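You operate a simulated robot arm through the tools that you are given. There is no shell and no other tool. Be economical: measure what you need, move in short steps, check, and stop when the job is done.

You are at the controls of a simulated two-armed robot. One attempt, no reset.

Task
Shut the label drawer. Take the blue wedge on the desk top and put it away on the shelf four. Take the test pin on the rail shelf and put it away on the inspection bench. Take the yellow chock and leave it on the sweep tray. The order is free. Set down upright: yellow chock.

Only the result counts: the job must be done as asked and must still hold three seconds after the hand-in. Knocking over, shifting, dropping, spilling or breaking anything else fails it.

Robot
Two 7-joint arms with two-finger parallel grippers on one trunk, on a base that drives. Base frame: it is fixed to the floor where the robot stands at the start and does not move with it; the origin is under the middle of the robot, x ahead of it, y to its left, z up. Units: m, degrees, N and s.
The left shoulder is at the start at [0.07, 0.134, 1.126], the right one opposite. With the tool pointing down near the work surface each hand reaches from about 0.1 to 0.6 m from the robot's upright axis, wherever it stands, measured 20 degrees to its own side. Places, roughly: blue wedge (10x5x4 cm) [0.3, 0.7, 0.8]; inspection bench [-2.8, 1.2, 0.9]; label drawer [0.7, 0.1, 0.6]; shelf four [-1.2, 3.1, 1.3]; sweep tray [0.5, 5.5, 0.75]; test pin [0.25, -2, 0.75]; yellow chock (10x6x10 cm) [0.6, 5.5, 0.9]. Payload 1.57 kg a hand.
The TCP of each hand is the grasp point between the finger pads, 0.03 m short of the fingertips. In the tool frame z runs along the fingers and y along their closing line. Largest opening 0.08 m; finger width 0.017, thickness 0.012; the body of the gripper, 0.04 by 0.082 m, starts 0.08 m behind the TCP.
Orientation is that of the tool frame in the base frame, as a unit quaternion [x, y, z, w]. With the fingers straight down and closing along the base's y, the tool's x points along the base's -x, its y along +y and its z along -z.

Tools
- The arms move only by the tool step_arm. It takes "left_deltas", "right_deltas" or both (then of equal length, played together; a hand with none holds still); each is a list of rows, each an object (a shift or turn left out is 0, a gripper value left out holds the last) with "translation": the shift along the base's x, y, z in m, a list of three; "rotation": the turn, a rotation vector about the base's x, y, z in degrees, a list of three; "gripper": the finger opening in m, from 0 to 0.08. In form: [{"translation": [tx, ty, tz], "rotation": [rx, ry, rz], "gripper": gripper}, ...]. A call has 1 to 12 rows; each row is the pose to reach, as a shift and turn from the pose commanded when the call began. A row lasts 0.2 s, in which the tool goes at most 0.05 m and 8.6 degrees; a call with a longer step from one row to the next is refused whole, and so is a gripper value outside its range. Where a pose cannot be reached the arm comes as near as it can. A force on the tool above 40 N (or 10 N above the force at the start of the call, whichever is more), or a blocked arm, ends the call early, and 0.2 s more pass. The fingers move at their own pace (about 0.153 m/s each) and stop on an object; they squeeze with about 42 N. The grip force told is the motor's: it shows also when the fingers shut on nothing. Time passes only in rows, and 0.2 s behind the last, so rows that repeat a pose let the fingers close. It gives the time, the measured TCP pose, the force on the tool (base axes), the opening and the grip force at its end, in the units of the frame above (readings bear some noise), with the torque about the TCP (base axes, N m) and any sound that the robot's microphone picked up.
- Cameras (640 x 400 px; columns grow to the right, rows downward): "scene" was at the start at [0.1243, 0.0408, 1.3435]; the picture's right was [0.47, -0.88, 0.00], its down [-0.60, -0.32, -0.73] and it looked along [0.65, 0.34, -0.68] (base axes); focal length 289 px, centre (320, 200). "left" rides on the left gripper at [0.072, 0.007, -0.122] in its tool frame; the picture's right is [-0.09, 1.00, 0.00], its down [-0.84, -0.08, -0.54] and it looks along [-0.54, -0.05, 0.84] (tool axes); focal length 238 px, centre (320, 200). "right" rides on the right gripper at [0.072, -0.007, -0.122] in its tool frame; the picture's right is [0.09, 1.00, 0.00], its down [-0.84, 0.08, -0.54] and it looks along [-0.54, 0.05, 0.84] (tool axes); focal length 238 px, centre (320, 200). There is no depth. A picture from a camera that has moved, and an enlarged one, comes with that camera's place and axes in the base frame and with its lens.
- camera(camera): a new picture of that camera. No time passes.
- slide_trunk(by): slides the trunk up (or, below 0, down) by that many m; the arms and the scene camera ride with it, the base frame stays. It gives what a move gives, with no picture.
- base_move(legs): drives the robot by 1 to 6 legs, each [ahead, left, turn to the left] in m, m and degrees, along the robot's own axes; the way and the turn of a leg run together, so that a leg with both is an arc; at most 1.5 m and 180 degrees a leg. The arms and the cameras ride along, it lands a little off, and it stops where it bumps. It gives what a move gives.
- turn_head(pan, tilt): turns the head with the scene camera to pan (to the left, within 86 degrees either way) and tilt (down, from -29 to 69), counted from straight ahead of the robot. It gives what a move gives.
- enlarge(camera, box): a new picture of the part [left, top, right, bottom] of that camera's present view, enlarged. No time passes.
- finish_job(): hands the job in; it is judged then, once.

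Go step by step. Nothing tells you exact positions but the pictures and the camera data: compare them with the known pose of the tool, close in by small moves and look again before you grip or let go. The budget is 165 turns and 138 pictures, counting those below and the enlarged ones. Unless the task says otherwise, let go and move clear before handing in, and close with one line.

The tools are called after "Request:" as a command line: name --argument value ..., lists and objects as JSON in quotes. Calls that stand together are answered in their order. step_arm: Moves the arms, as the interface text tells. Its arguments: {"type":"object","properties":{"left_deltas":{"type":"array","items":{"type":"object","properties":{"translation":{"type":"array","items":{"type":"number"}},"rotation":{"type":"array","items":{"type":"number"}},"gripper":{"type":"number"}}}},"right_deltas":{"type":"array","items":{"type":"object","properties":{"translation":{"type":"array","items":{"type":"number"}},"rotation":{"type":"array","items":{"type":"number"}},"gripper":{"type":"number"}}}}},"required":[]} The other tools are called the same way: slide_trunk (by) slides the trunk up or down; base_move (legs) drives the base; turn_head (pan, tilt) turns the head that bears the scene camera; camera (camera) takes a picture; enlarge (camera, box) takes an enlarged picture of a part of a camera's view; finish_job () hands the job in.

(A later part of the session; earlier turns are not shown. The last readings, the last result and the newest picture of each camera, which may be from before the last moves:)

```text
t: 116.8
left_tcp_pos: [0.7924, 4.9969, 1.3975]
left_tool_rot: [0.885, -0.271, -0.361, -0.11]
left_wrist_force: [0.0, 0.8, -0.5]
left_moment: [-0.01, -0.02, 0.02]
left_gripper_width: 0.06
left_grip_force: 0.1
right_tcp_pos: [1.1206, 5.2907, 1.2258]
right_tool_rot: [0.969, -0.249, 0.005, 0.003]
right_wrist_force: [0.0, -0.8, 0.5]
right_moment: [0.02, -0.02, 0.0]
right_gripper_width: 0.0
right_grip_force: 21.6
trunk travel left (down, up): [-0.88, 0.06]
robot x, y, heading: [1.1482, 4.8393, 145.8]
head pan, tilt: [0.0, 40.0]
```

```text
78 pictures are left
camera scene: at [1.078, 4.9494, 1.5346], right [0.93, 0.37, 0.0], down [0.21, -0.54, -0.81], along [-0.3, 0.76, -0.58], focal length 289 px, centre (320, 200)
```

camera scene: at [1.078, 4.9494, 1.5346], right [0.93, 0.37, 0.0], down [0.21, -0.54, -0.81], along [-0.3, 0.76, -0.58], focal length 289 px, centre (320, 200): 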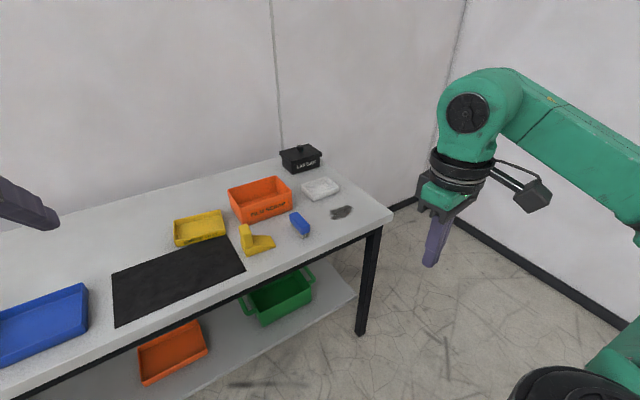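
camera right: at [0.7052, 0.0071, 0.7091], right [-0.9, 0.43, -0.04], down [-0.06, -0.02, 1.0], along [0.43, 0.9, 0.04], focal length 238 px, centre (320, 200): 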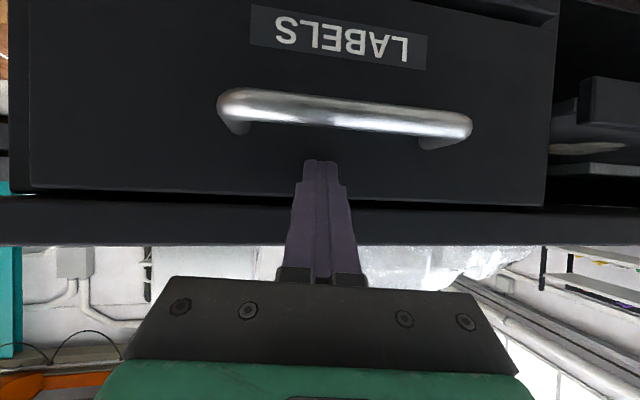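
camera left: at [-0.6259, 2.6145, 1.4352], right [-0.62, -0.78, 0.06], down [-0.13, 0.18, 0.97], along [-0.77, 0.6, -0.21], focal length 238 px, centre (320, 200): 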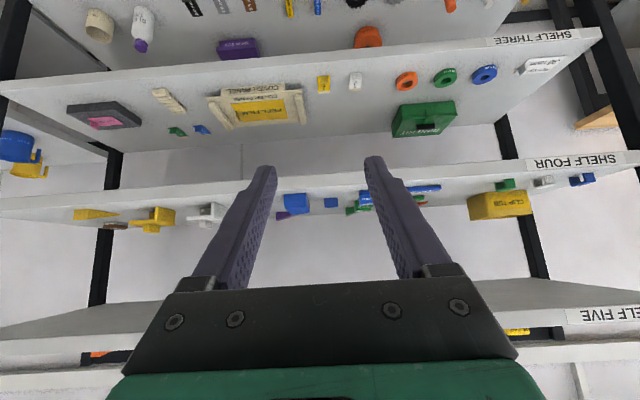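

Request:
turn_head --pan -15 --tilt 40

Request:
enlarge --camera "scene" --box '[160, 120, 480, 320]'

```text
t: 117.6
left_tcp_pos: [0.7926, 4.9984, 1.3966]
left_tool_rot: [0.886, -0.27, -0.361, -0.111]
left_wrist_force: [0.7, -1.2, -0.1]
left_moment: [0.0, -0.01, 0.01]
left_gripper_width: 0.0598
left_grip_force: 0.1
right_tcp_pos: [1.1214, 5.2909, 1.2265]
right_tool_rot: [0.969, -0.248, 0.004, 0.002]
right_wrist_force: [-0.6, -0.2, 0.5]
right_moment: [0.04, -0.02, -0.01]
right_gripper_width: 0.0001
right_grip_force: 20.8
trunk travel left (down, up): [-0.88, 0.06]
robot x, y, heading: [1.1473, 4.8392, 145.6]
head pan, tilt: [-15.0, 40.0]
```

```text
2.00 times, centred on (320, 220) of scene
camera zoom: at [1.0781, 4.9494, 1.5342], right [0.93, 0.37, 0.0], down [0.22, -0.55, -0.81], along [-0.3, 0.75, -0.59], focal length 579 px, centre (320, 160)
```

zoom: 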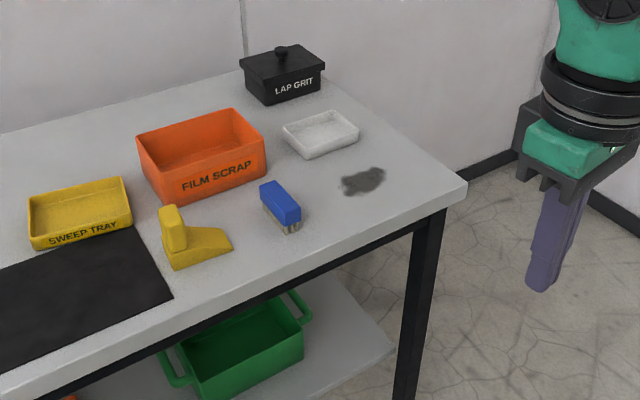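

The sweep tray is the yellow one; the chock is an L-shaped piece with a tower on a sloped base. I zoom in on both for precise geometry.

Request:
enlarge --camera "scene" --box '[160, 195, 300, 283]'

```text
4.55 times, centred on (230, 239) of scene
camera zoom: at [1.0781, 4.9494, 1.5342], right [0.93, 0.37, 0.0], down [0.22, -0.55, -0.81], along [-0.3, 0.75, -0.59], focal length 1316 px, centre (729, 23)
```

zoom: 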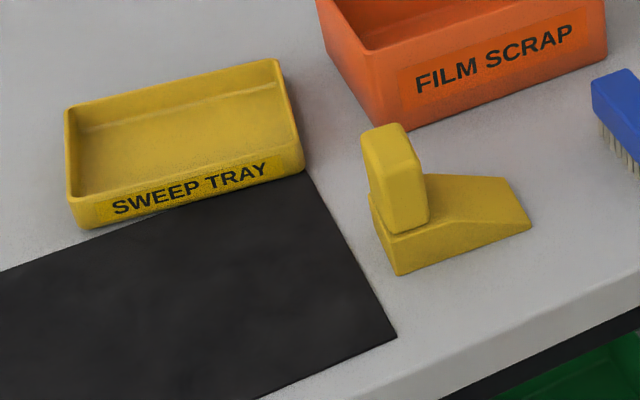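

The chock's tower is about 2.7×5 cm, centre (0.622,5.483), z 0.90–0.944; bench top ≈0.86. I'll grip the tower from above with the right hand, so I drive closer.

Request:
base_move --legs '[[0.36, 0, 0]]'

Request:
slide_trunk --by -0.2

Request:
step_arm --right_deltas '[{"rotation": [0, 0, -3.5], "gripper": 0.06}, {"rotation": [0, 0, -7]}, {"rotation": [0, 0, -7]}]'

Request:
camera --camera "right"

Request:
camera --camera "scene"

```text
t: 119.9
left_tcp_pos: [0.4877, 5.2034, 1.3973]
left_tool_rot: [0.885, -0.269, -0.362, -0.11]
left_wrist_force: [0.7, 0.1, -0.5]
left_moment: [0.03, 0.0, -0.04]
left_gripper_width: 0.06
left_grip_force: 0.0
right_tcp_pos: [0.8151, 5.4979, 1.2264]
right_tool_rot: [0.969, -0.248, 0.005, 0.002]
right_wrist_force: [0.3, 0.4, -0.4]
right_moment: [0.01, 0.02, -0.03]
right_gripper_width: 0.0
right_grip_force: 21.2
trunk travel left (down, up): [-0.88, 0.06]
robot x, y, heading: [0.8476, 5.0467, 146.0]
head pan, tilt: [-15.0, 40.0]
```

```text
t: 122.1
left_tcp_pos: [0.4868, 5.2055, 1.1968]
left_tool_rot: [0.886, -0.269, -0.361, -0.11]
left_wrist_force: [0.9, -0.5, -1.0]
left_moment: [0.0, 0.02, -0.04]
left_gripper_width: 0.0599
left_grip_force: 0.1
right_tcp_pos: [0.8136, 5.4987, 1.0269]
right_tool_rot: [0.969, -0.248, 0.005, 0.002]
right_wrist_force: [-0.1, 0.7, 0.4]
right_moment: [0.01, -0.02, 0.0]
right_gripper_width: 0.0002
right_grip_force: 20.9
trunk travel left (down, up): [-0.68, 0.26]
robot x, y, heading: [0.8412, 5.0465, 145.8]
head pan, tilt: [-15.0, 40.0]
```

```text
t: 122.9
left_tcp_pos: [0.4857, 5.2053, 1.197]
left_tool_rot: [0.886, -0.269, -0.362, -0.11]
left_wrist_force: [0.2, -0.3, 0.4]
left_moment: [0.0, 0.02, 0.0]
left_gripper_width: 0.0601
left_grip_force: 0.0
right_tcp_pos: [0.8138, 5.4993, 1.0268]
right_tool_rot: [0.952, -0.307, 0.005, 0.002]
right_wrist_force: [0.1, 0.5, 0.5]
right_moment: [0.01, -0.02, -0.01]
right_gripper_width: 0.0597
right_grip_force: 0.0
trunk travel left (down, up): [-0.68, 0.26]
robot x, y, heading: [0.8457, 5.0422, 146.1]
head pan, tilt: [-15.0, 40.0]
```

```text
75 pictures are left
camera right: at [0.8743, 5.4625, 1.1499], right [-0.51, -0.86, 0.0], down [-0.73, 0.43, 0.53], along [-0.46, 0.27, -0.85], focal length 238 px, centre (320, 200)
```

right: 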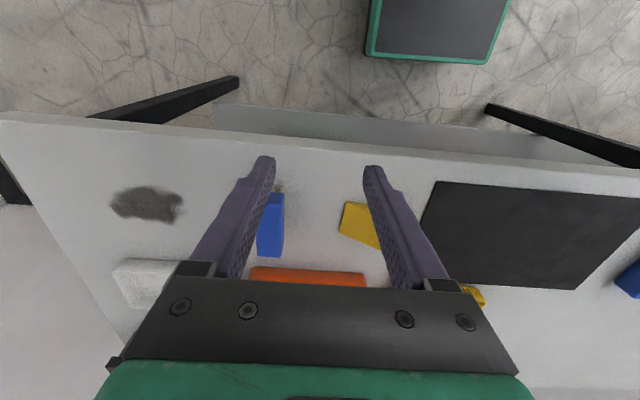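

```text
74 pictures are left
camera scene: at [0.7478, 5.1404, 1.3281], right [0.76, 0.65, 0.0], down [0.42, -0.49, -0.77], along [-0.5, 0.58, -0.64], focal length 289 px, centre (320, 200)
```

scene: 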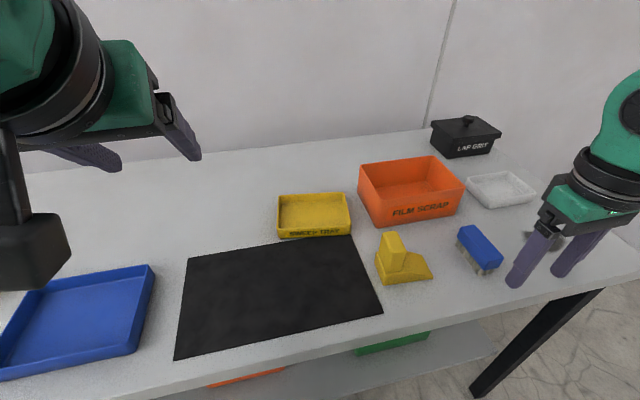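

Request:
enlarge --camera "scene" --box '[265, 180, 445, 292]'

```text
3.56 times, centred on (355, 236) of scene
camera zoom: at [0.7478, 5.1404, 1.3281], right [0.76, 0.65, 0.0], down [0.42, -0.49, -0.77], along [-0.5, 0.58, -0.64], focal length 1029 px, centre (196, 72)
```

zoom: 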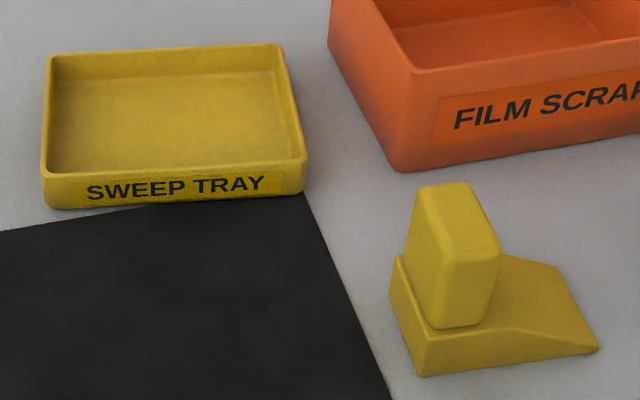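

Both views agree: bench top ≈0.869, tower centre ≈(0.624,5.478), tower axis az ≈51°; the tray's centre is (0.422,5.493) and its long axis ≈45°. I move the right hand over the tower.

Request:
step_arm --right_deltas '[{"translation": [-0.04, -0.004, 0.01], "rotation": [0, 0, -1]}, {"translation": [-0.08, -0.009, 0.01], "rotation": [0, 0, -2]}, {"translation": [-0.12, -0.013, 0.01], "rotation": [0, 0, -3]}, {"translation": [-0.16, -0.018, 0.01], "rotation": [0, 0, -3]}, {"translation": [-0.189, -0.021, 0.01], "rotation": [0, 0, -3]}]'

Request:
camera --camera "right"

Request:
camera --camera "scene"

```text
t: 124.1
left_tcp_pos: [0.4843, 5.2059, 1.1975]
left_tool_rot: [0.886, -0.27, -0.361, -0.111]
left_wrist_force: [-0.4, 0.1, -0.3]
left_moment: [0.02, -0.03, 0.01]
left_gripper_width: 0.0599
left_grip_force: 0.0
right_tcp_pos: [0.6213, 5.4794, 1.0358]
right_tool_rot: [0.943, -0.332, 0.007, 0.001]
right_wrist_force: [0.1, 0.6, 0.0]
right_moment: [0.01, -0.01, -0.01]
right_gripper_width: 0.06
right_grip_force: 0.0
trunk travel left (down, up): [-0.68, 0.26]
robot x, y, heading: [0.8446, 5.0453, 146.1]
head pan, tilt: [-15.0, 40.0]
```

```text
72 pictures are left
camera right: at [0.6791, 5.4394, 1.1587], right [-0.55, -0.83, 0.0], down [-0.7, 0.47, 0.53], along [-0.44, 0.29, -0.85], focal length 238 px, centre (320, 200)
```

right: 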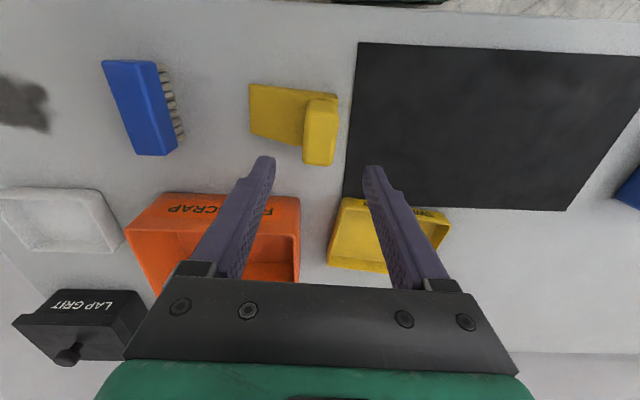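

```text
71 pictures are left
camera scene: at [0.7465, 5.1405, 1.328], right [0.76, 0.65, 0.0], down [0.42, -0.49, -0.77], along [-0.5, 0.58, -0.64], focal length 289 px, centre (320, 200)
```

scene: 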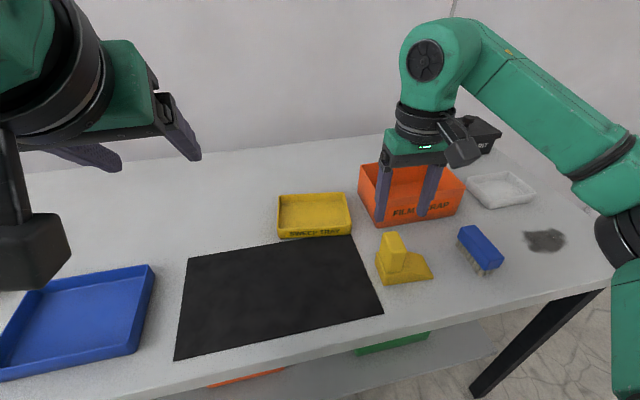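

The tower is about 1.5 cm nearer the robot than the hand. I correct that, descend and check before closing.

Request:
step_arm --right_deltas '[{"translation": [0.009, -0.014, -0.01]}, {"translation": [0.009, -0.014, -0.04]}, {"translation": [0.009, -0.014, -0.07]}, {"translation": [0.009, -0.014, -0.093]}]'

Request:
camera --camera "right"

Request:
enlarge --camera "scene" --box '[320, 180, 480, 300]'

```text
t: 125.1
left_tcp_pos: [0.4867, 5.206, 1.1967]
left_tool_rot: [0.886, -0.269, -0.362, -0.11]
left_wrist_force: [0.0, 0.1, 0.0]
left_moment: [0.01, 0.01, -0.02]
left_gripper_width: 0.0602
left_grip_force: 0.0
right_tcp_pos: [0.6328, 5.4656, 0.9424]
right_tool_rot: [0.944, -0.331, 0.004, 0.002]
right_wrist_force: [0.6, 0.2, -0.2]
right_moment: [-0.01, -0.01, 0.02]
right_gripper_width: 0.06
right_grip_force: 0.1
trunk travel left (down, up): [-0.68, 0.26]
robot x, y, heading: [0.8444, 5.0471, 145.8]
head pan, tilt: [-15.0, 40.0]
```

```text
70 pictures are left
camera right: at [0.6914, 5.4253, 1.0662], right [-0.55, -0.83, 0.0], down [-0.7, 0.47, 0.53], along [-0.45, 0.29, -0.85], focal length 238 px, centre (320, 200)
```

right: 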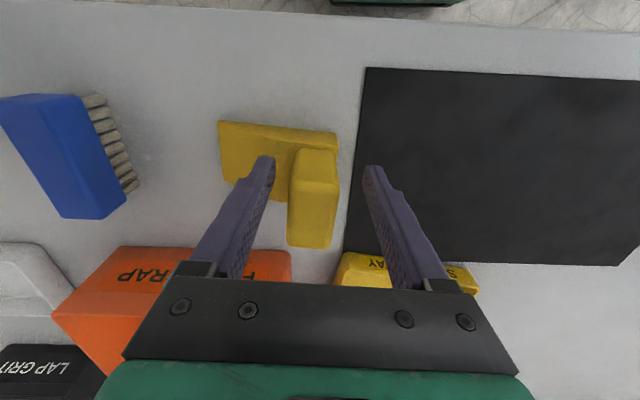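

```text
3.33 times, centred on (400, 240) of scene
camera zoom: at [0.7479, 5.1406, 1.3282], right [0.76, 0.65, 0.0], down [0.42, -0.49, -0.77], along [-0.5, 0.58, -0.64], focal length 965 px, centre (53, 67)
```

zoom: 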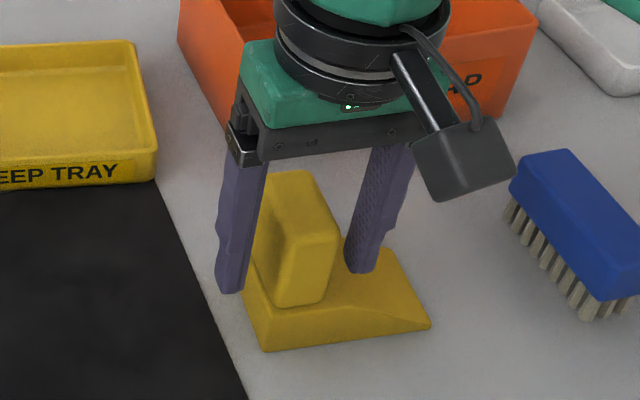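

The fingers straddle the tower cleanly, so I close.

Request:
step_arm --right_deltas '[{"gripper": 0.03}, {"gripper": 0.015}, {"gripper": 0.015}, {"gripper": 0.015}]'

Request:
step_arm --right_deltas '[{"translation": [0, 0, 0.015]}, {"translation": [0, 0, 0.045]}, {"translation": [0, 0, 0.08]}, {"translation": [0, 0, 0.1]}]'

Request:
camera --camera "right"

Request:
camera --camera "scene"

```text
t: 126.1
left_tcp_pos: [0.4858, 5.206, 1.1975]
left_tool_rot: [0.886, -0.269, -0.362, -0.109]
left_wrist_force: [0.4, -0.8, -0.3]
left_moment: [0.01, -0.03, 0.01]
left_gripper_width: 0.0598
left_grip_force: 0.1
right_tcp_pos: [0.633, 5.4651, 0.9429]
right_tool_rot: [0.943, -0.332, 0.005, 0.002]
right_wrist_force: [1.9, 0.1, -0.8]
right_moment: [-0.05, -0.01, -0.01]
right_gripper_width: 0.0295
right_grip_force: 39.8
trunk travel left (down, up): [-0.68, 0.26]
robot x, y, heading: [0.8441, 5.0487, 145.8]
head pan, tilt: [-15.0, 40.0]
```

```text
t: 127.1
left_tcp_pos: [0.484, 5.2055, 1.1974]
left_tool_rot: [0.886, -0.27, -0.361, -0.11]
left_wrist_force: [-0.3, -0.3, -0.1]
left_moment: [0.03, 0.02, -0.04]
left_gripper_width: 0.0602
left_grip_force: 0.1
right_tcp_pos: [0.6353, 5.4649, 1.0423]
right_tool_rot: [0.943, -0.332, 0.005, 0.002]
right_wrist_force: [-0.8, 0.6, -3.9]
right_moment: [-0.08, 0.01, 0.03]
right_gripper_width: 0.0297
right_grip_force: 39.7
trunk travel left (down, up): [-0.68, 0.26]
robot x, y, heading: [0.8418, 5.0452, 145.9]
head pan, tilt: [-15.0, 40.0]
```

```text
68 pictures are left
camera right: at [0.6937, 5.4247, 1.1672], right [-0.55, -0.83, 0.0], down [-0.7, 0.47, 0.53], along [-0.45, 0.29, -0.85], focal length 238 px, centre (320, 200)
```

right: 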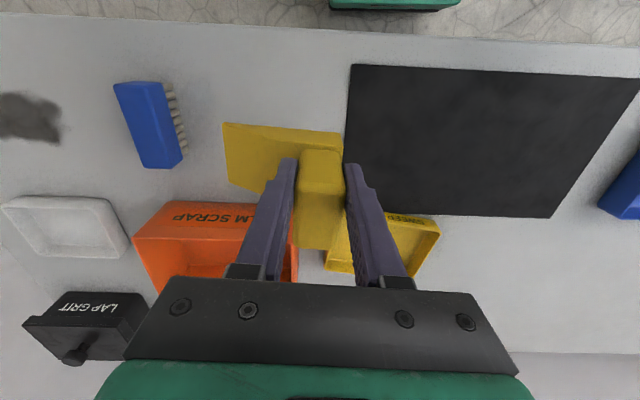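

```text
67 pictures are left
camera scene: at [0.7477, 5.1403, 1.3281], right [0.76, 0.65, 0.0], down [0.42, -0.49, -0.77], along [-0.5, 0.58, -0.64], focal length 289 px, centre (320, 200)
```

scene: 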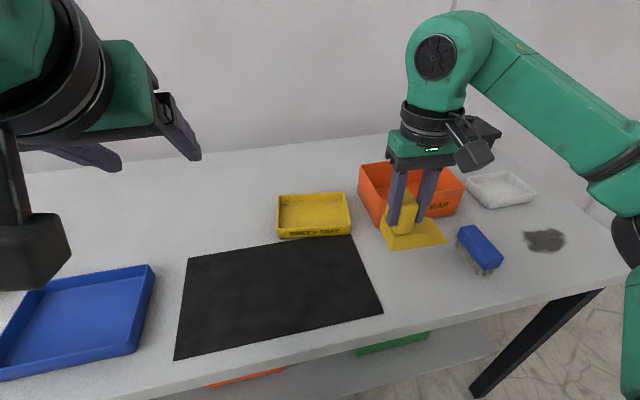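

The chock is lifted and upright. I raise it, turn it -6° to match the tray, and carry it over the tray.

Request:
step_arm --right_deltas '[{"translation": [0, 0, 0.045]}, {"translation": [-0.046, -0.001, 0.055], "rotation": [0, 0, -1.5]}, {"translation": [-0.092, -0.002, 0.055], "rotation": [0, 0, -3]}, {"translation": [-0.138, -0.003, 0.055], "rotation": [0, 0, -4.5]}, {"translation": [-0.184, -0.004, 0.055], "rotation": [0, 0, -6]}, {"translation": [-0.228, -0.005, 0.055], "rotation": [0, 0, -6]}, {"translation": [-0.228, -0.005, 0.03], "rotation": [0, 0, -6]}]'

Request:
camera --camera "right"

Request:
enlarge --camera "scene" --box '[220, 120, 440, 258]'

```text
t: 128.7
left_tcp_pos: [0.484, 5.206, 1.1956]
left_tool_rot: [0.886, -0.269, -0.361, -0.11]
left_wrist_force: [0.4, 0.1, 0.3]
left_moment: [-0.04, 0.02, 0.02]
left_gripper_width: 0.0601
left_grip_force: 0.1
right_tcp_pos: [0.4385, 5.4572, 1.0855]
right_tool_rot: [0.925, -0.38, 0.004, 0.002]
right_wrist_force: [0.0, -0.7, -3.1]
right_moment: [-0.09, -0.03, -0.02]
right_gripper_width: 0.0296
right_grip_force: 39.8
right hand out of reach, approached as far as the arm can: row 6, 7
trunk travel left (down, up): [-0.68, 0.26]
robot x, y, heading: [0.8459, 5.0498, 146.0]
head pan, tilt: [-15.0, 40.0]
```

```text
66 pictures are left
camera right: at [0.4932, 5.4113, 1.2089], right [-0.64, -0.77, 0.0], down [-0.65, 0.54, 0.54], along [-0.41, 0.34, -0.84], focal length 238 px, centre (320, 200)
```

right: 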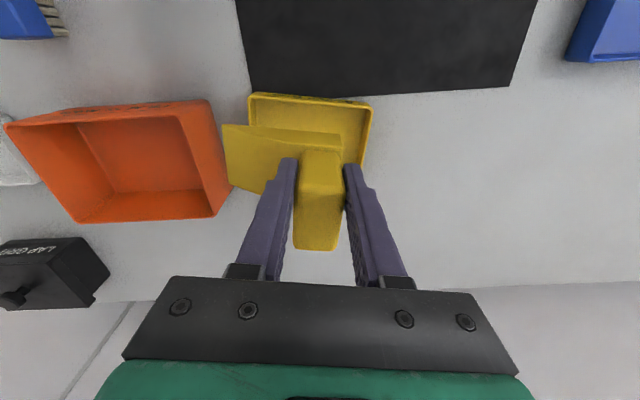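

```text
2.90 times, centred on (330, 189) of scene
camera zoom: at [0.7464, 5.1404, 1.328], right [0.76, 0.65, 0.0], down [0.42, -0.49, -0.77], along [-0.5, 0.58, -0.64], focal length 839 px, centre (291, 232)
```

zoom: 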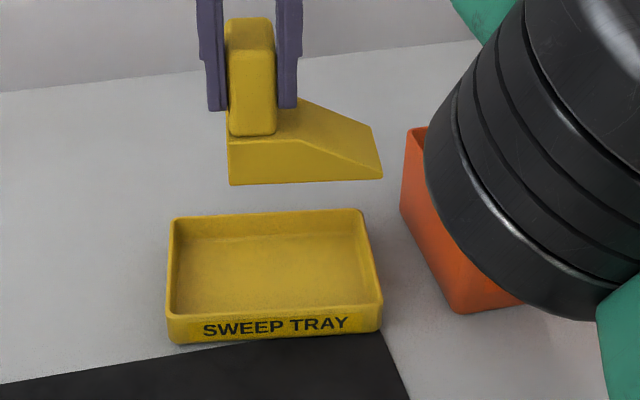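

The chock needs about 3 cm more reach, so I nudge the base ahead and re-measure.

Request:
base_move --legs '[[0.05, 0, 0]]'

Request:
camera --camera "right"

```text
t: 129.6
left_tcp_pos: [0.449, 5.2299, 1.1989]
left_tool_rot: [0.886, -0.268, -0.363, -0.109]
left_wrist_force: [0.2, 0.9, 0.0]
left_moment: [-0.02, -0.01, -0.02]
left_gripper_width: 0.0598
left_grip_force: 0.1
right_tcp_pos: [0.4022, 5.482, 1.0886]
right_tool_rot: [0.925, -0.38, 0.001, 0.003]
right_wrist_force: [0.0, 0.0, -3.3]
right_moment: [-0.03, 0.03, 0.07]
right_gripper_width: 0.0297
right_grip_force: 39.2
trunk travel left (down, up): [-0.68, 0.26]
robot x, y, heading: [0.8012, 5.0752, 145.9]
head pan, tilt: [-15.0, 40.0]
```

```text
64 pictures are left
camera right: at [0.4574, 5.4358, 1.2118], right [-0.63, -0.77, 0.0], down [-0.65, 0.54, 0.54], along [-0.42, 0.34, -0.84], focal length 238 px, centre (320, 200)
```

right: 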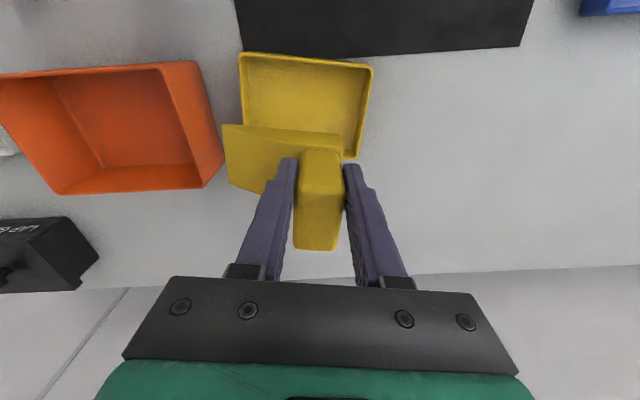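

Both estimates agree on a shift of (+0.006,-0.022). I apply it and descend most of the way.

Request:
step_arm --right_deltas '[{"translation": [0.006, -0.022, 0]}, {"translation": [0.006, -0.022, -0.03]}, {"translation": [0.006, -0.022, -0.06]}, {"translation": [0.006, -0.022, -0.085]}]'

Request:
camera --camera "right"

Request:
enlarge --camera "scene" --box '[220, 140, 440, 278]'

```text
t: 130.6
left_tcp_pos: [0.445, 5.2338, 1.1987]
left_tool_rot: [0.886, -0.269, -0.361, -0.11]
left_wrist_force: [0.4, 1.3, 0.2]
left_moment: [-0.01, 0.0, -0.03]
left_gripper_width: 0.0598
left_grip_force: 0.0
right_tcp_pos: [0.4057, 5.4619, 1.0]
right_tool_rot: [0.925, -0.38, 0.003, 0.003]
right_wrist_force: [-0.2, 0.2, -3.0]
right_moment: [-0.07, -0.01, 0.0]
right_gripper_width: 0.0299
right_grip_force: 39.4
trunk travel left (down, up): [-0.68, 0.26]
robot x, y, heading: [0.8031, 5.0754, 146.0]
head pan, tilt: [-15.0, 40.0]
```

```text
63 pictures are left
camera right: at [0.4607, 5.4159, 1.123], right [-0.63, -0.77, 0.0], down [-0.65, 0.54, 0.54], along [-0.42, 0.34, -0.84], focal length 238 px, centre (320, 200)
```

right: 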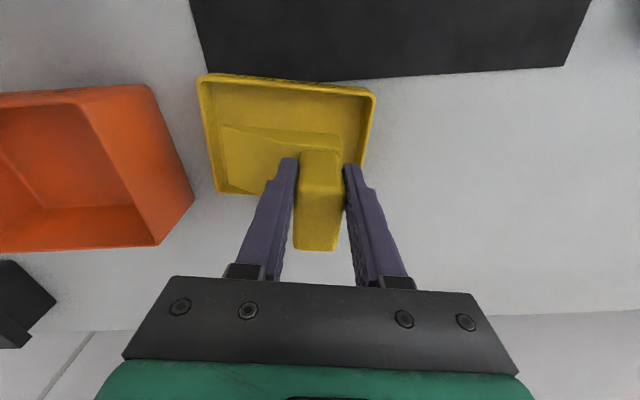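

```text
2.90 times, centred on (330, 209) of scene
camera zoom: at [0.7072, 5.1682, 1.3281], right [0.76, 0.66, 0.0], down [0.42, -0.49, -0.77], along [-0.5, 0.58, -0.64], focal length 839 px, centre (291, 174)
```

zoom: 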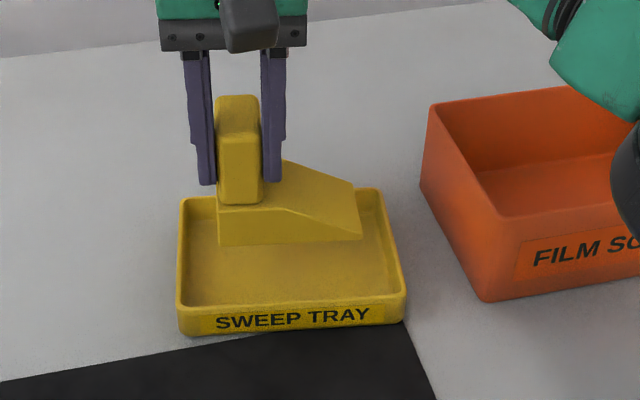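

The chock is centred over the tray to within a few mm. I lower it to contact.

Request:
step_arm --right_deltas '[{"translation": [0, 0, -0.02]}, {"translation": [0, 0, -0.038]}, {"translation": [0, 0, -0.046]}, {"translation": [0, 0, -0.05]}]'

Request:
enlarge --camera "scene" --box '[220, 140, 440, 278]'

```text
t: 131.6
left_tcp_pos: [0.4437, 5.2333, 1.1968]
left_tool_rot: [0.886, -0.268, -0.362, -0.109]
left_wrist_force: [0.6, 0.1, 0.1]
left_moment: [-0.03, 0.02, 0.02]
left_gripper_width: 0.06
left_grip_force: 0.0
right_tcp_pos: [0.4046, 5.4607, 0.9514]
right_tool_rot: [0.925, -0.38, 0.003, 0.003]
right_wrist_force: [-0.8, 0.1, -1.9]
right_moment: [-0.09, -0.03, 0.01]
right_gripper_width: 0.0297
right_grip_force: 39.4
trunk travel left (down, up): [-0.68, 0.26]
robot x, y, heading: [0.8027, 5.0717, 146.2]
head pan, tilt: [-15.0, 40.0]
```

```text
2.90 times, centred on (330, 209) of scene
camera zoom: at [0.7064, 5.1684, 1.328], right [0.76, 0.66, 0.0], down [0.42, -0.49, -0.77], along [-0.5, 0.58, -0.64], focal length 839 px, centre (291, 174)
```

zoom: 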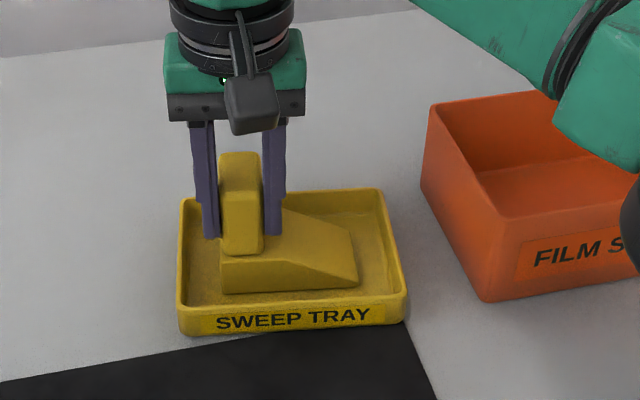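

Force is starting to unload as the base nears the tray floor. I lower in 2 mm steps until contact.

Request:
step_arm --right_deltas '[{"translation": [0, 0, -0.002]}, {"translation": [0, 0, -0.004]}, {"translation": [0, 0, -0.004]}]'

```text
t: 132.4
left_tcp_pos: [0.4448, 5.2308, 1.1982]
left_tool_rot: [0.886, -0.269, -0.362, -0.11]
left_wrist_force: [0.0, -0.7, 1.0]
left_moment: [0.0, 0.02, -0.05]
left_gripper_width: 0.06
left_grip_force: 0.0
right_tcp_pos: [0.4066, 5.4613, 0.9495]
right_tool_rot: [0.925, -0.38, 0.001, 0.003]
right_wrist_force: [-4.2, 2.2, 9.4]
right_moment: [0.76, -0.52, 0.34]
right_gripper_width: 0.0297
right_grip_force: 39.7
trunk travel left (down, up): [-0.68, 0.26]
robot x, y, heading: [0.8088, 5.0735, 146.0]
head pan, tilt: [-15.0, 40.0]
```

The far tip of the base touches first, a tiny pitch. I release gently so it settles.

Request:
step_arm --right_deltas '[{"gripper": 0.034}, {"gripper": 0.045}, {"gripper": 0.05}, {"gripper": 0.05}]'

Request:
enlarge --camera "scene" --box '[220, 140, 440, 278]'

Request:
camera --camera "right"

```text
t: 133.4
left_tcp_pos: [0.4445, 5.233, 1.1973]
left_tool_rot: [0.886, -0.268, -0.362, -0.11]
left_wrist_force: [-0.2, 1.0, -0.1]
left_moment: [-0.03, -0.01, -0.01]
left_gripper_width: 0.0598
left_grip_force: 0.0
right_tcp_pos: [0.4063, 5.4623, 0.9485]
right_tool_rot: [0.925, -0.381, 0.003, 0.003]
right_wrist_force: [-0.6, 0.0, 0.0]
right_moment: [0.01, -0.01, -0.02]
right_gripper_width: 0.0504
right_grip_force: 0.0
trunk travel left (down, up): [-0.68, 0.26]
robot x, y, heading: [0.806, 5.0712, 146.4]
head pan, tilt: [-15.0, 40.0]
```

```text
2.90 times, centred on (330, 209) of scene
camera zoom: at [0.707, 5.1677, 1.3281], right [0.76, 0.66, 0.0], down [0.42, -0.49, -0.77], along [-0.5, 0.58, -0.64], focal length 839 px, centre (291, 174)
```

zoom: 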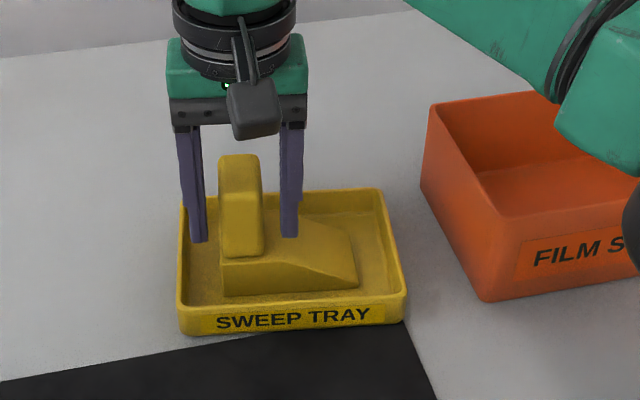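

```text
59 pictures are left
camera right: at [0.4608, 5.4166, 1.0711], right [-0.63, -0.77, 0.0], down [-0.65, 0.54, 0.54], along [-0.42, 0.34, -0.84], focal length 238 px, centre (320, 200)
```

right: 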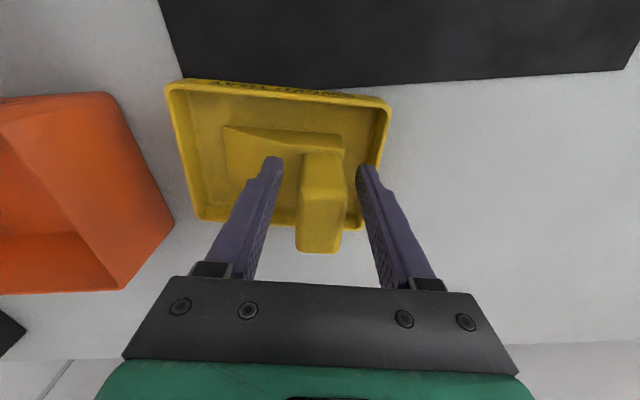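

The chock stands upright inside the sweep tray. I lift clear, raise the trunk and back away.

Request:
step_arm --right_deltas '[{"translation": [0, 0, 0.03]}, {"translation": [0, 0, 0.07]}, {"translation": [0, 0, 0.11]}, {"translation": [0, 0, 0.15]}]'

Request:
slide_trunk --by 0.15

Request:
base_move --legs '[[-0.45, 0, -1]]'

Request:
camera --camera "scene"

```text
t: 134.4
left_tcp_pos: [0.4441, 5.2308, 1.1977]
left_tool_rot: [0.886, -0.268, -0.362, -0.111]
left_wrist_force: [0.3, -0.9, 0.7]
left_moment: [0.01, 0.01, -0.02]
left_gripper_width: 0.0599
left_grip_force: 0.0
right_tcp_pos: [0.4044, 5.459, 1.1004]
right_tool_rot: [0.925, -0.38, 0.002, 0.002]
right_wrist_force: [0.8, 0.5, -0.1]
right_moment: [0.04, 0.03, 0.02]
right_gripper_width: 0.05
right_grip_force: 0.3
trunk travel left (down, up): [-0.68, 0.26]
robot x, y, heading: [0.803, 5.0739, 145.8]
head pan, tilt: [-15.0, 40.0]
```

```text
t: 136.2
left_tcp_pos: [0.4455, 5.2316, 1.3465]
left_tool_rot: [0.886, -0.269, -0.362, -0.11]
left_wrist_force: [0.0, -0.3, -0.2]
left_moment: [0.0, 0.01, 0.01]
left_gripper_width: 0.0598
left_grip_force: 0.1
right_tcp_pos: [0.4048, 5.4613, 1.2489]
right_tool_rot: [0.925, -0.38, 0.003, 0.003]
right_wrist_force: [0.2, 0.0, -0.3]
right_moment: [0.01, 0.02, 0.0]
right_gripper_width: 0.0501
right_grip_force: 0.1
trunk travel left (down, up): [-0.83, 0.11]
robot x, y, heading: [0.8056, 5.0755, 146.2]
head pan, tilt: [-15.0, 40.0]
```

```text
t: 138.9
left_tcp_pos: [0.8175, 4.9836, 1.3474]
left_tool_rot: [0.885, -0.273, -0.36, -0.111]
left_wrist_force: [0.9, 0.0, 0.0]
left_moment: [0.01, 0.01, 0.01]
left_gripper_width: 0.0598
left_grip_force: 0.0
right_tcp_pos: [0.7788, 5.2134, 1.2479]
right_tool_rot: [0.923, -0.386, 0.002, 0.004]
right_wrist_force: [-0.6, 0.3, 0.1]
right_moment: [-0.02, 0.0, 0.01]
right_gripper_width: 0.0499
right_grip_force: 0.1
trunk travel left (down, up): [-0.83, 0.11]
robot x, y, heading: [1.1763, 4.8191, 145.3]
head pan, tilt: [-15.0, 40.0]
```

```text
58 pictures are left
camera scene: at [1.0785, 4.9155, 1.4779], right [0.76, 0.65, 0.0], down [0.42, -0.49, -0.77], along [-0.49, 0.58, -0.64], focal length 289 px, centre (320, 200)
```

scene: 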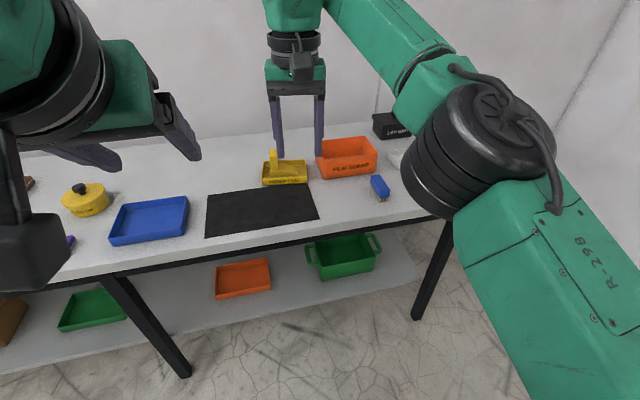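

The chock is stable. I drive back along the lane to the left.

Request:
base_move --legs '[[0, 1.2, 0], [0, 1.2, 0]]'

```text
t: 150.7
left_tcp_pos: [-0.5318, 2.9906, 1.3477]
left_tool_rot: [0.886, -0.269, -0.362, -0.109]
left_wrist_force: [0.2, 0.4, 0.3]
left_moment: [0.01, -0.01, -0.03]
left_gripper_width: 0.0601
left_grip_force: 0.0
right_tcp_pos: [-0.5725, 3.2194, 1.2495]
right_tool_rot: [0.925, -0.38, 0.003, 0.003]
right_wrist_force: [0.1, -0.2, -0.5]
right_moment: [-0.02, -0.03, 0.0]
right_gripper_width: 0.0497
right_grip_force: 0.0
trunk travel left (down, up): [-0.83, 0.11]
robot x, y, heading: [-0.1704, 2.8329, 145.9]
head pan, tilt: [-15.0, 40.0]
```

Request:
base_move --legs '[[0, 1.25, -0.5], [0, 1.25, 0]]'

Request:
turn_head --pan 86 --tilt 25

Request:
camera --camera "scene"

```text
t: 162.9
left_tcp_pos: [-1.9167, 0.9168, 1.348]
left_tool_rot: [0.883, -0.277, -0.361, -0.113]
left_wrist_force: [-0.5, 0.3, 0.3]
left_moment: [-0.04, 0.05, 0.02]
left_gripper_width: 0.0599
left_grip_force: 0.1
right_tcp_pos: [-1.9535, 1.1476, 1.2487]
right_tool_rot: [0.922, -0.387, 0.002, 0.003]
right_wrist_force: [-0.6, 0.6, -0.6]
right_moment: [-0.02, 0.03, -0.01]
right_gripper_width: 0.0502
right_grip_force: 0.1
trunk travel left (down, up): [-0.83, 0.11]
robot x, y, heading: [-1.5615, 0.7498, 145.1]
head pan, tilt: [-15.0, 40.0]
```

```text
t: 164.7
left_tcp_pos: [-1.9189, 0.9156, 1.3476]
left_tool_rot: [0.884, -0.276, -0.361, -0.113]
left_wrist_force: [0.2, -0.4, 0.7]
left_moment: [0.01, 0.02, 0.01]
left_gripper_width: 0.0601
left_grip_force: 0.0
right_tcp_pos: [-1.9551, 1.1467, 1.2489]
right_tool_rot: [0.922, -0.387, 0.002, 0.003]
right_wrist_force: [0.0, -0.4, -0.3]
right_moment: [-0.01, 0.02, 0.0]
right_gripper_width: 0.0501
right_grip_force: 0.1
trunk travel left (down, up): [-0.83, 0.11]
robot x, y, heading: [-1.5601, 0.7525, 145.0]
head pan, tilt: [85.9, 25.0]
```

```text
57 pictures are left
camera scene: at [-1.6594, 0.7116, 1.5014], right [-0.78, 0.63, 0.0], down [0.27, 0.33, -0.91], along [-0.57, -0.7, -0.42], focal length 289 px, centre (320, 200)
```

scene: 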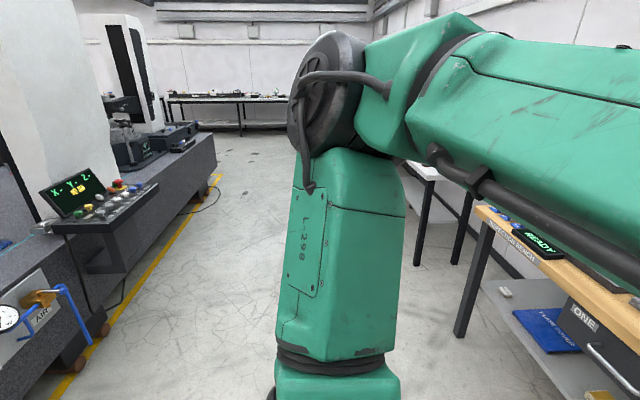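

I'm back near the start aisle. I drive in reverse down the corridor between the desk and the CMM toward the rail end, then look.

Request:
base_move --legs '[[-1.3, 0, 0], [-1.3, 0, 0]]'

Request:
turn_head --pan 86 --tilt 30

Request:
camera --camera "scene"

```text
t: 177.4
left_tcp_pos: [0.2334, -0.5711, 1.3456]
left_tool_rot: [0.884, -0.276, -0.36, -0.112]
left_wrist_force: [-0.7, 0.2, -0.4]
left_moment: [0.0, 0.02, -0.02]
left_gripper_width: 0.0601
left_grip_force: 0.1
right_tcp_pos: [0.1971, -0.34, 1.2482]
right_tool_rot: [0.922, -0.386, 0.003, 0.003]
right_wrist_force: [0.3, -0.7, -0.1]
right_moment: [0.0, -0.01, -0.03]
right_gripper_width: 0.0501
right_grip_force: 0.1
trunk travel left (down, up): [-0.83, 0.11]
robot x, y, heading: [0.5921, -0.7381, 144.8]
head pan, tilt: [85.9, 25.0]
```

```text
t: 178.0
left_tcp_pos: [0.234, -0.5702, 1.3465]
left_tool_rot: [0.884, -0.275, -0.36, -0.112]
left_wrist_force: [0.1, -0.1, 0.6]
left_moment: [-0.01, 0.0, 0.0]
left_gripper_width: 0.0598
left_grip_force: 0.2
right_tcp_pos: [0.1974, -0.3408, 1.2491]
right_tool_rot: [0.922, -0.387, 0.003, 0.003]
right_wrist_force: [0.6, 0.0, -0.5]
right_moment: [-0.01, -0.02, -0.03]
right_gripper_width: 0.0502
right_grip_force: 0.1
trunk travel left (down, up): [-0.83, 0.11]
robot x, y, heading: [0.5898, -0.7343, 145.1]
head pan, tilt: [85.9, 30.0]
```

```text
56 pictures are left
camera scene: at [0.4938, -0.7747, 1.4938], right [-0.78, 0.63, 0.0], down [0.31, 0.39, -0.87], along [-0.54, -0.68, -0.5], focal length 289 px, centre (320, 200)
```

scene: 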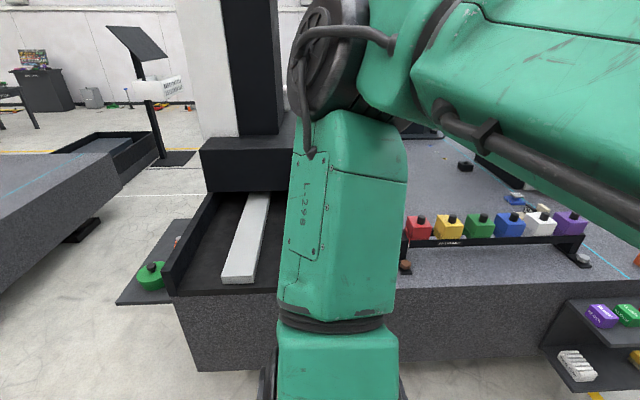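

Request:
enlarge --camera "scene" --box '[80, 190, 280, 315]'

```text
3.20 times, centred on (180, 252) of scene
camera zoom: at [0.4938, -0.7747, 1.4938], right [-0.78, 0.63, 0.0], down [0.31, 0.39, -0.87], along [-0.54, -0.68, -0.5], focal length 926 px, centre (768, 32)
```

zoom: 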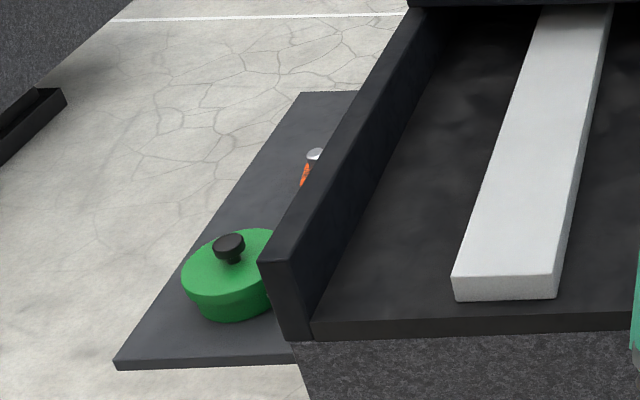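

The orange-and-silver pin is on the side shelf at about (0.34,-1.93), behind a green pot. I turn to face the aisle beside it and look.

Request:
base_move --legs '[[0, 0, 90]]'

Request:
turn_head --pan 20 --tilt 35

Request:
camera --camera "scene"

```text
t: 182.3
left_tcp_pos: [0.4261, -1.0903, 1.3481]
left_tool_rot: [0.82, 0.43, -0.334, 0.175]
left_wrist_force: [0.0, -0.1, -0.5]
left_moment: [0.01, 0.02, -0.02]
left_gripper_width: 0.0597
left_grip_force: 0.0
right_tcp_pos: [0.1968, -1.1275, 1.2489]
right_tool_rot: [0.926, 0.378, 0.004, 0.0]
right_wrist_force: [-0.7, -0.3, 0.6]
right_moment: [0.01, 0.01, -0.01]
right_gripper_width: 0.05
right_grip_force: 0.1
trunk travel left (down, up): [-0.83, 0.11]
robot x, y, heading: [0.5884, -0.7337, -124.9]
head pan, tilt: [85.9, 30.0]
```

```text
t: 183.6
left_tcp_pos: [0.4284, -1.0915, 1.3468]
left_tool_rot: [0.82, 0.43, -0.335, 0.176]
left_wrist_force: [-0.9, 0.0, 0.2]
left_moment: [0.01, -0.03, 0.03]
left_gripper_width: 0.06
left_grip_force: 0.0
right_tcp_pos: [0.1962, -1.1283, 1.25]
right_tool_rot: [0.926, 0.378, 0.004, 0.0]
right_wrist_force: [0.1, 0.2, 0.7]
right_moment: [-0.01, -0.02, -0.03]
right_gripper_width: 0.0498
right_grip_force: 0.1
trunk travel left (down, up): [-0.83, 0.11]
robot x, y, heading: [0.5886, -0.7338, -124.9]
head pan, tilt: [20.0, 35.0]
```

```text
54 pictures are left
camera scene: at [0.5406, -0.8593, 1.4857], right [-0.97, 0.26, 0.0], down [0.15, 0.55, -0.82], along [-0.21, -0.79, -0.57], focal length 289 px, centre (320, 200)
```

scene: 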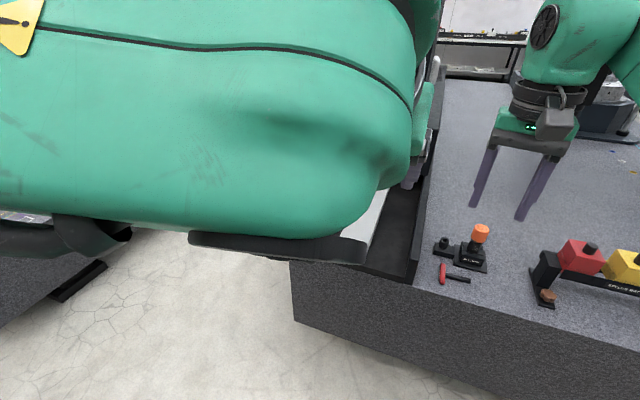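

Request:
step_arm --left_deltas '[{"translation": [0.033, -0.023, 0], "rotation": [6.1, -4.3, 0]}, {"translation": [0.066, -0.046, 0], "rotation": [12.3, -8.6, 0]}, {"translation": [0.1, -0.07, 0], "rotation": [18.4, -12.9, 0]}, {"translation": [0.133, -0.093, 0], "rotation": [24.6, -17.2, 0]}, {"translation": [0.166, -0.116, 0], "rotation": [30.7, -21.5, 0]}, {"translation": [0.2, -0.14, 0], "rotation": [36.9, -25.8, 0]}, {"translation": [0.23, -0.16, 0], "rotation": [36.9, -25.8, 0]}]'

Request:
camera --camera "scene"

```text
t: 185.2
left_tcp_pos: [0.6594, -1.2533, 1.3474]
left_tool_rot: [0.886, 0.464, 0.006, -0.003]
left_wrist_force: [0.3, 0.5, 0.0]
left_moment: [0.0, 0.03, -0.01]
left_gripper_width: 0.0599
left_grip_force: 0.0
right_tcp_pos: [0.1988, -1.1295, 1.2496]
right_tool_rot: [0.926, 0.378, 0.004, -0.001]
right_wrist_force: [0.3, 0.4, 0.0]
right_moment: [0.03, 0.03, 0.03]
right_gripper_width: 0.0501
right_grip_force: 0.0
trunk travel left (down, up): [-0.83, 0.11]
robot x, y, heading: [0.5887, -0.734, -124.8]
head pan, tilt: [20.0, 35.0]
```

```text
53 pictures are left
camera scene: at [0.5423, -0.8601, 1.4857], right [-0.97, 0.26, 0.0], down [0.15, 0.55, -0.82], along [-0.21, -0.79, -0.57], focal length 289 px, centre (320, 200)
```

scene: 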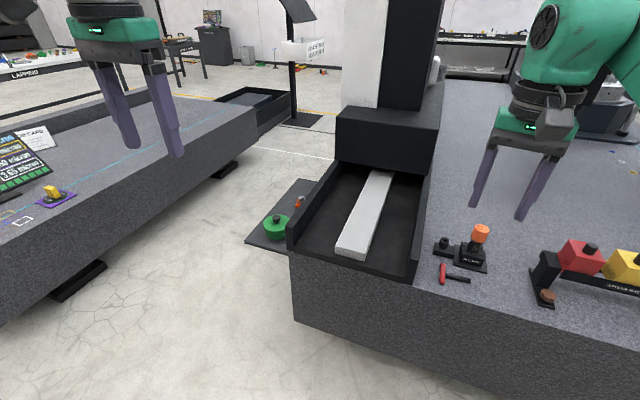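

The aisle is wide (about 1.1 m). I move left and then ahead so that the shelf lies to the right-front of the right hand.

Request:
base_move --legs '[[0, 0.92, 0], [0.8, 0, 0]]'

Request:
turn_head --pan -45 --tilt 45

Request:
camera --camera "scene"

Request:
camera --camera "right"

```text
t: 194.1
left_tcp_pos: [0.9837, -2.4477, 1.3485]
left_tool_rot: [0.886, 0.464, 0.005, -0.001]
left_wrist_force: [-0.7, -0.4, -1.4]
left_moment: [0.0, 0.0, 0.01]
left_gripper_width: 0.06
left_grip_force: 0.0
right_tcp_pos: [0.5236, -2.3215, 1.2504]
right_tool_rot: [0.926, 0.378, 0.005, 0.0]
right_wrist_force: [-0.6, -0.2, 0.0]
right_moment: [-0.01, 0.02, 0.02]
right_gripper_width: 0.0501
right_grip_force: 0.0
trunk travel left (down, up): [-0.83, 0.11]
robot x, y, heading: [0.921, -1.9342, -125.2]
head pan, tilt: [20.0, 35.0]
```

```text
t: 195.4
left_tcp_pos: [0.9828, -2.4477, 1.3475]
left_tool_rot: [0.886, 0.463, 0.006, -0.001]
left_wrist_force: [0.6, 0.0, 0.9]
left_moment: [0.01, 0.0, 0.04]
left_gripper_width: 0.06
left_grip_force: 0.1
right_tcp_pos: [0.5218, -2.3237, 1.2489]
right_tool_rot: [0.926, 0.377, 0.004, 0.001]
right_wrist_force: [0.1, 0.5, 0.6]
right_moment: [-0.02, 0.02, 0.05]
right_gripper_width: 0.0501
right_grip_force: 0.0
trunk travel left (down, up): [-0.83, 0.11]
robot x, y, heading: [0.9184, -1.9339, -125.0]
head pan, tilt: [-45.0, 45.0]
```

```text
52 pictures are left
camera scene: at [0.8091, -1.9838, 1.4709], right [-0.17, 0.98, 0.0], down [0.7, 0.12, -0.71], along [-0.7, -0.12, -0.71], focal length 289 px, centre (320, 200)
```

scene: 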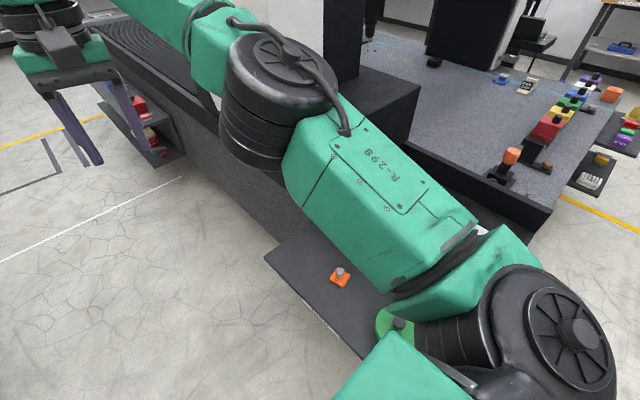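

```text
51 pictures are left
camera right: at [0.5676, -2.2693, 1.3723], right [0.76, -0.65, 0.0], down [-0.55, -0.64, 0.54], along [-0.34, -0.41, -0.84], focal length 238 px, centre (320, 200)
```

right: 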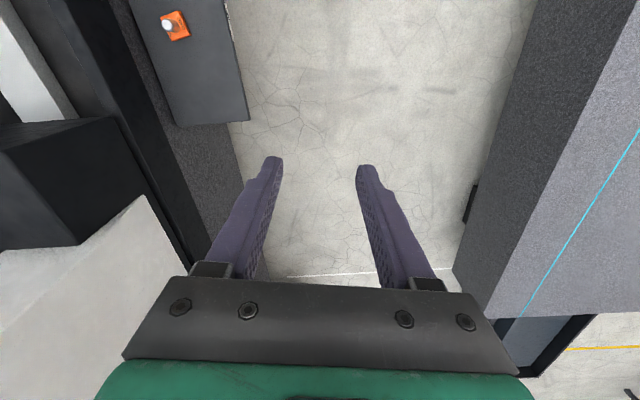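

Request:
enlarge --camera "scene" --box '[255, 215, 415, 315]'

Request:
enlarge --camera "right" --box '[120, 0, 280, 100]'

```text
4.00 times, centred on (335, 265) of scene
camera zoom: at [0.8091, -1.9838, 1.4709], right [-0.17, 0.98, 0.0], down [0.7, 0.12, -0.71], along [-0.7, -0.12, -0.71], focal length 1158 px, centre (260, -60)
```

zoom: 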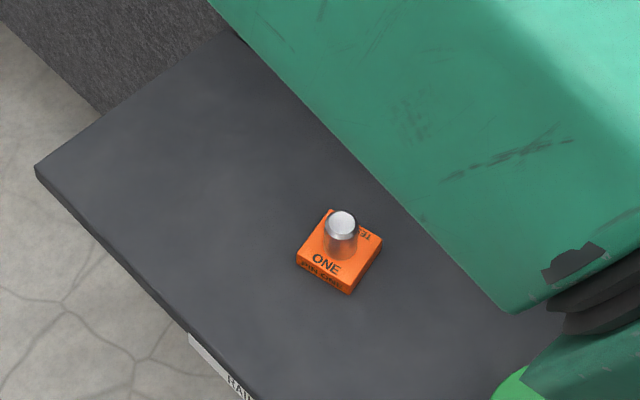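

```text
4.00 times, centred on (200, 50) of right
camera zoom: at [0.5676, -2.2693, 1.3723], right [0.76, -0.65, 0.0], down [-0.55, -0.64, 0.54], along [-0.34, -0.41, -0.84], focal length 953 px, centre (800, 800)
```

zoom: 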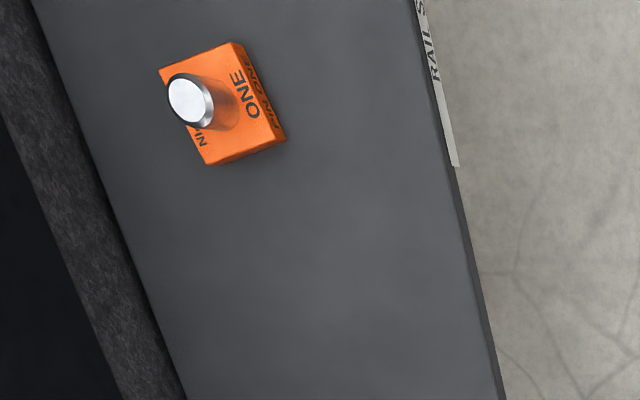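

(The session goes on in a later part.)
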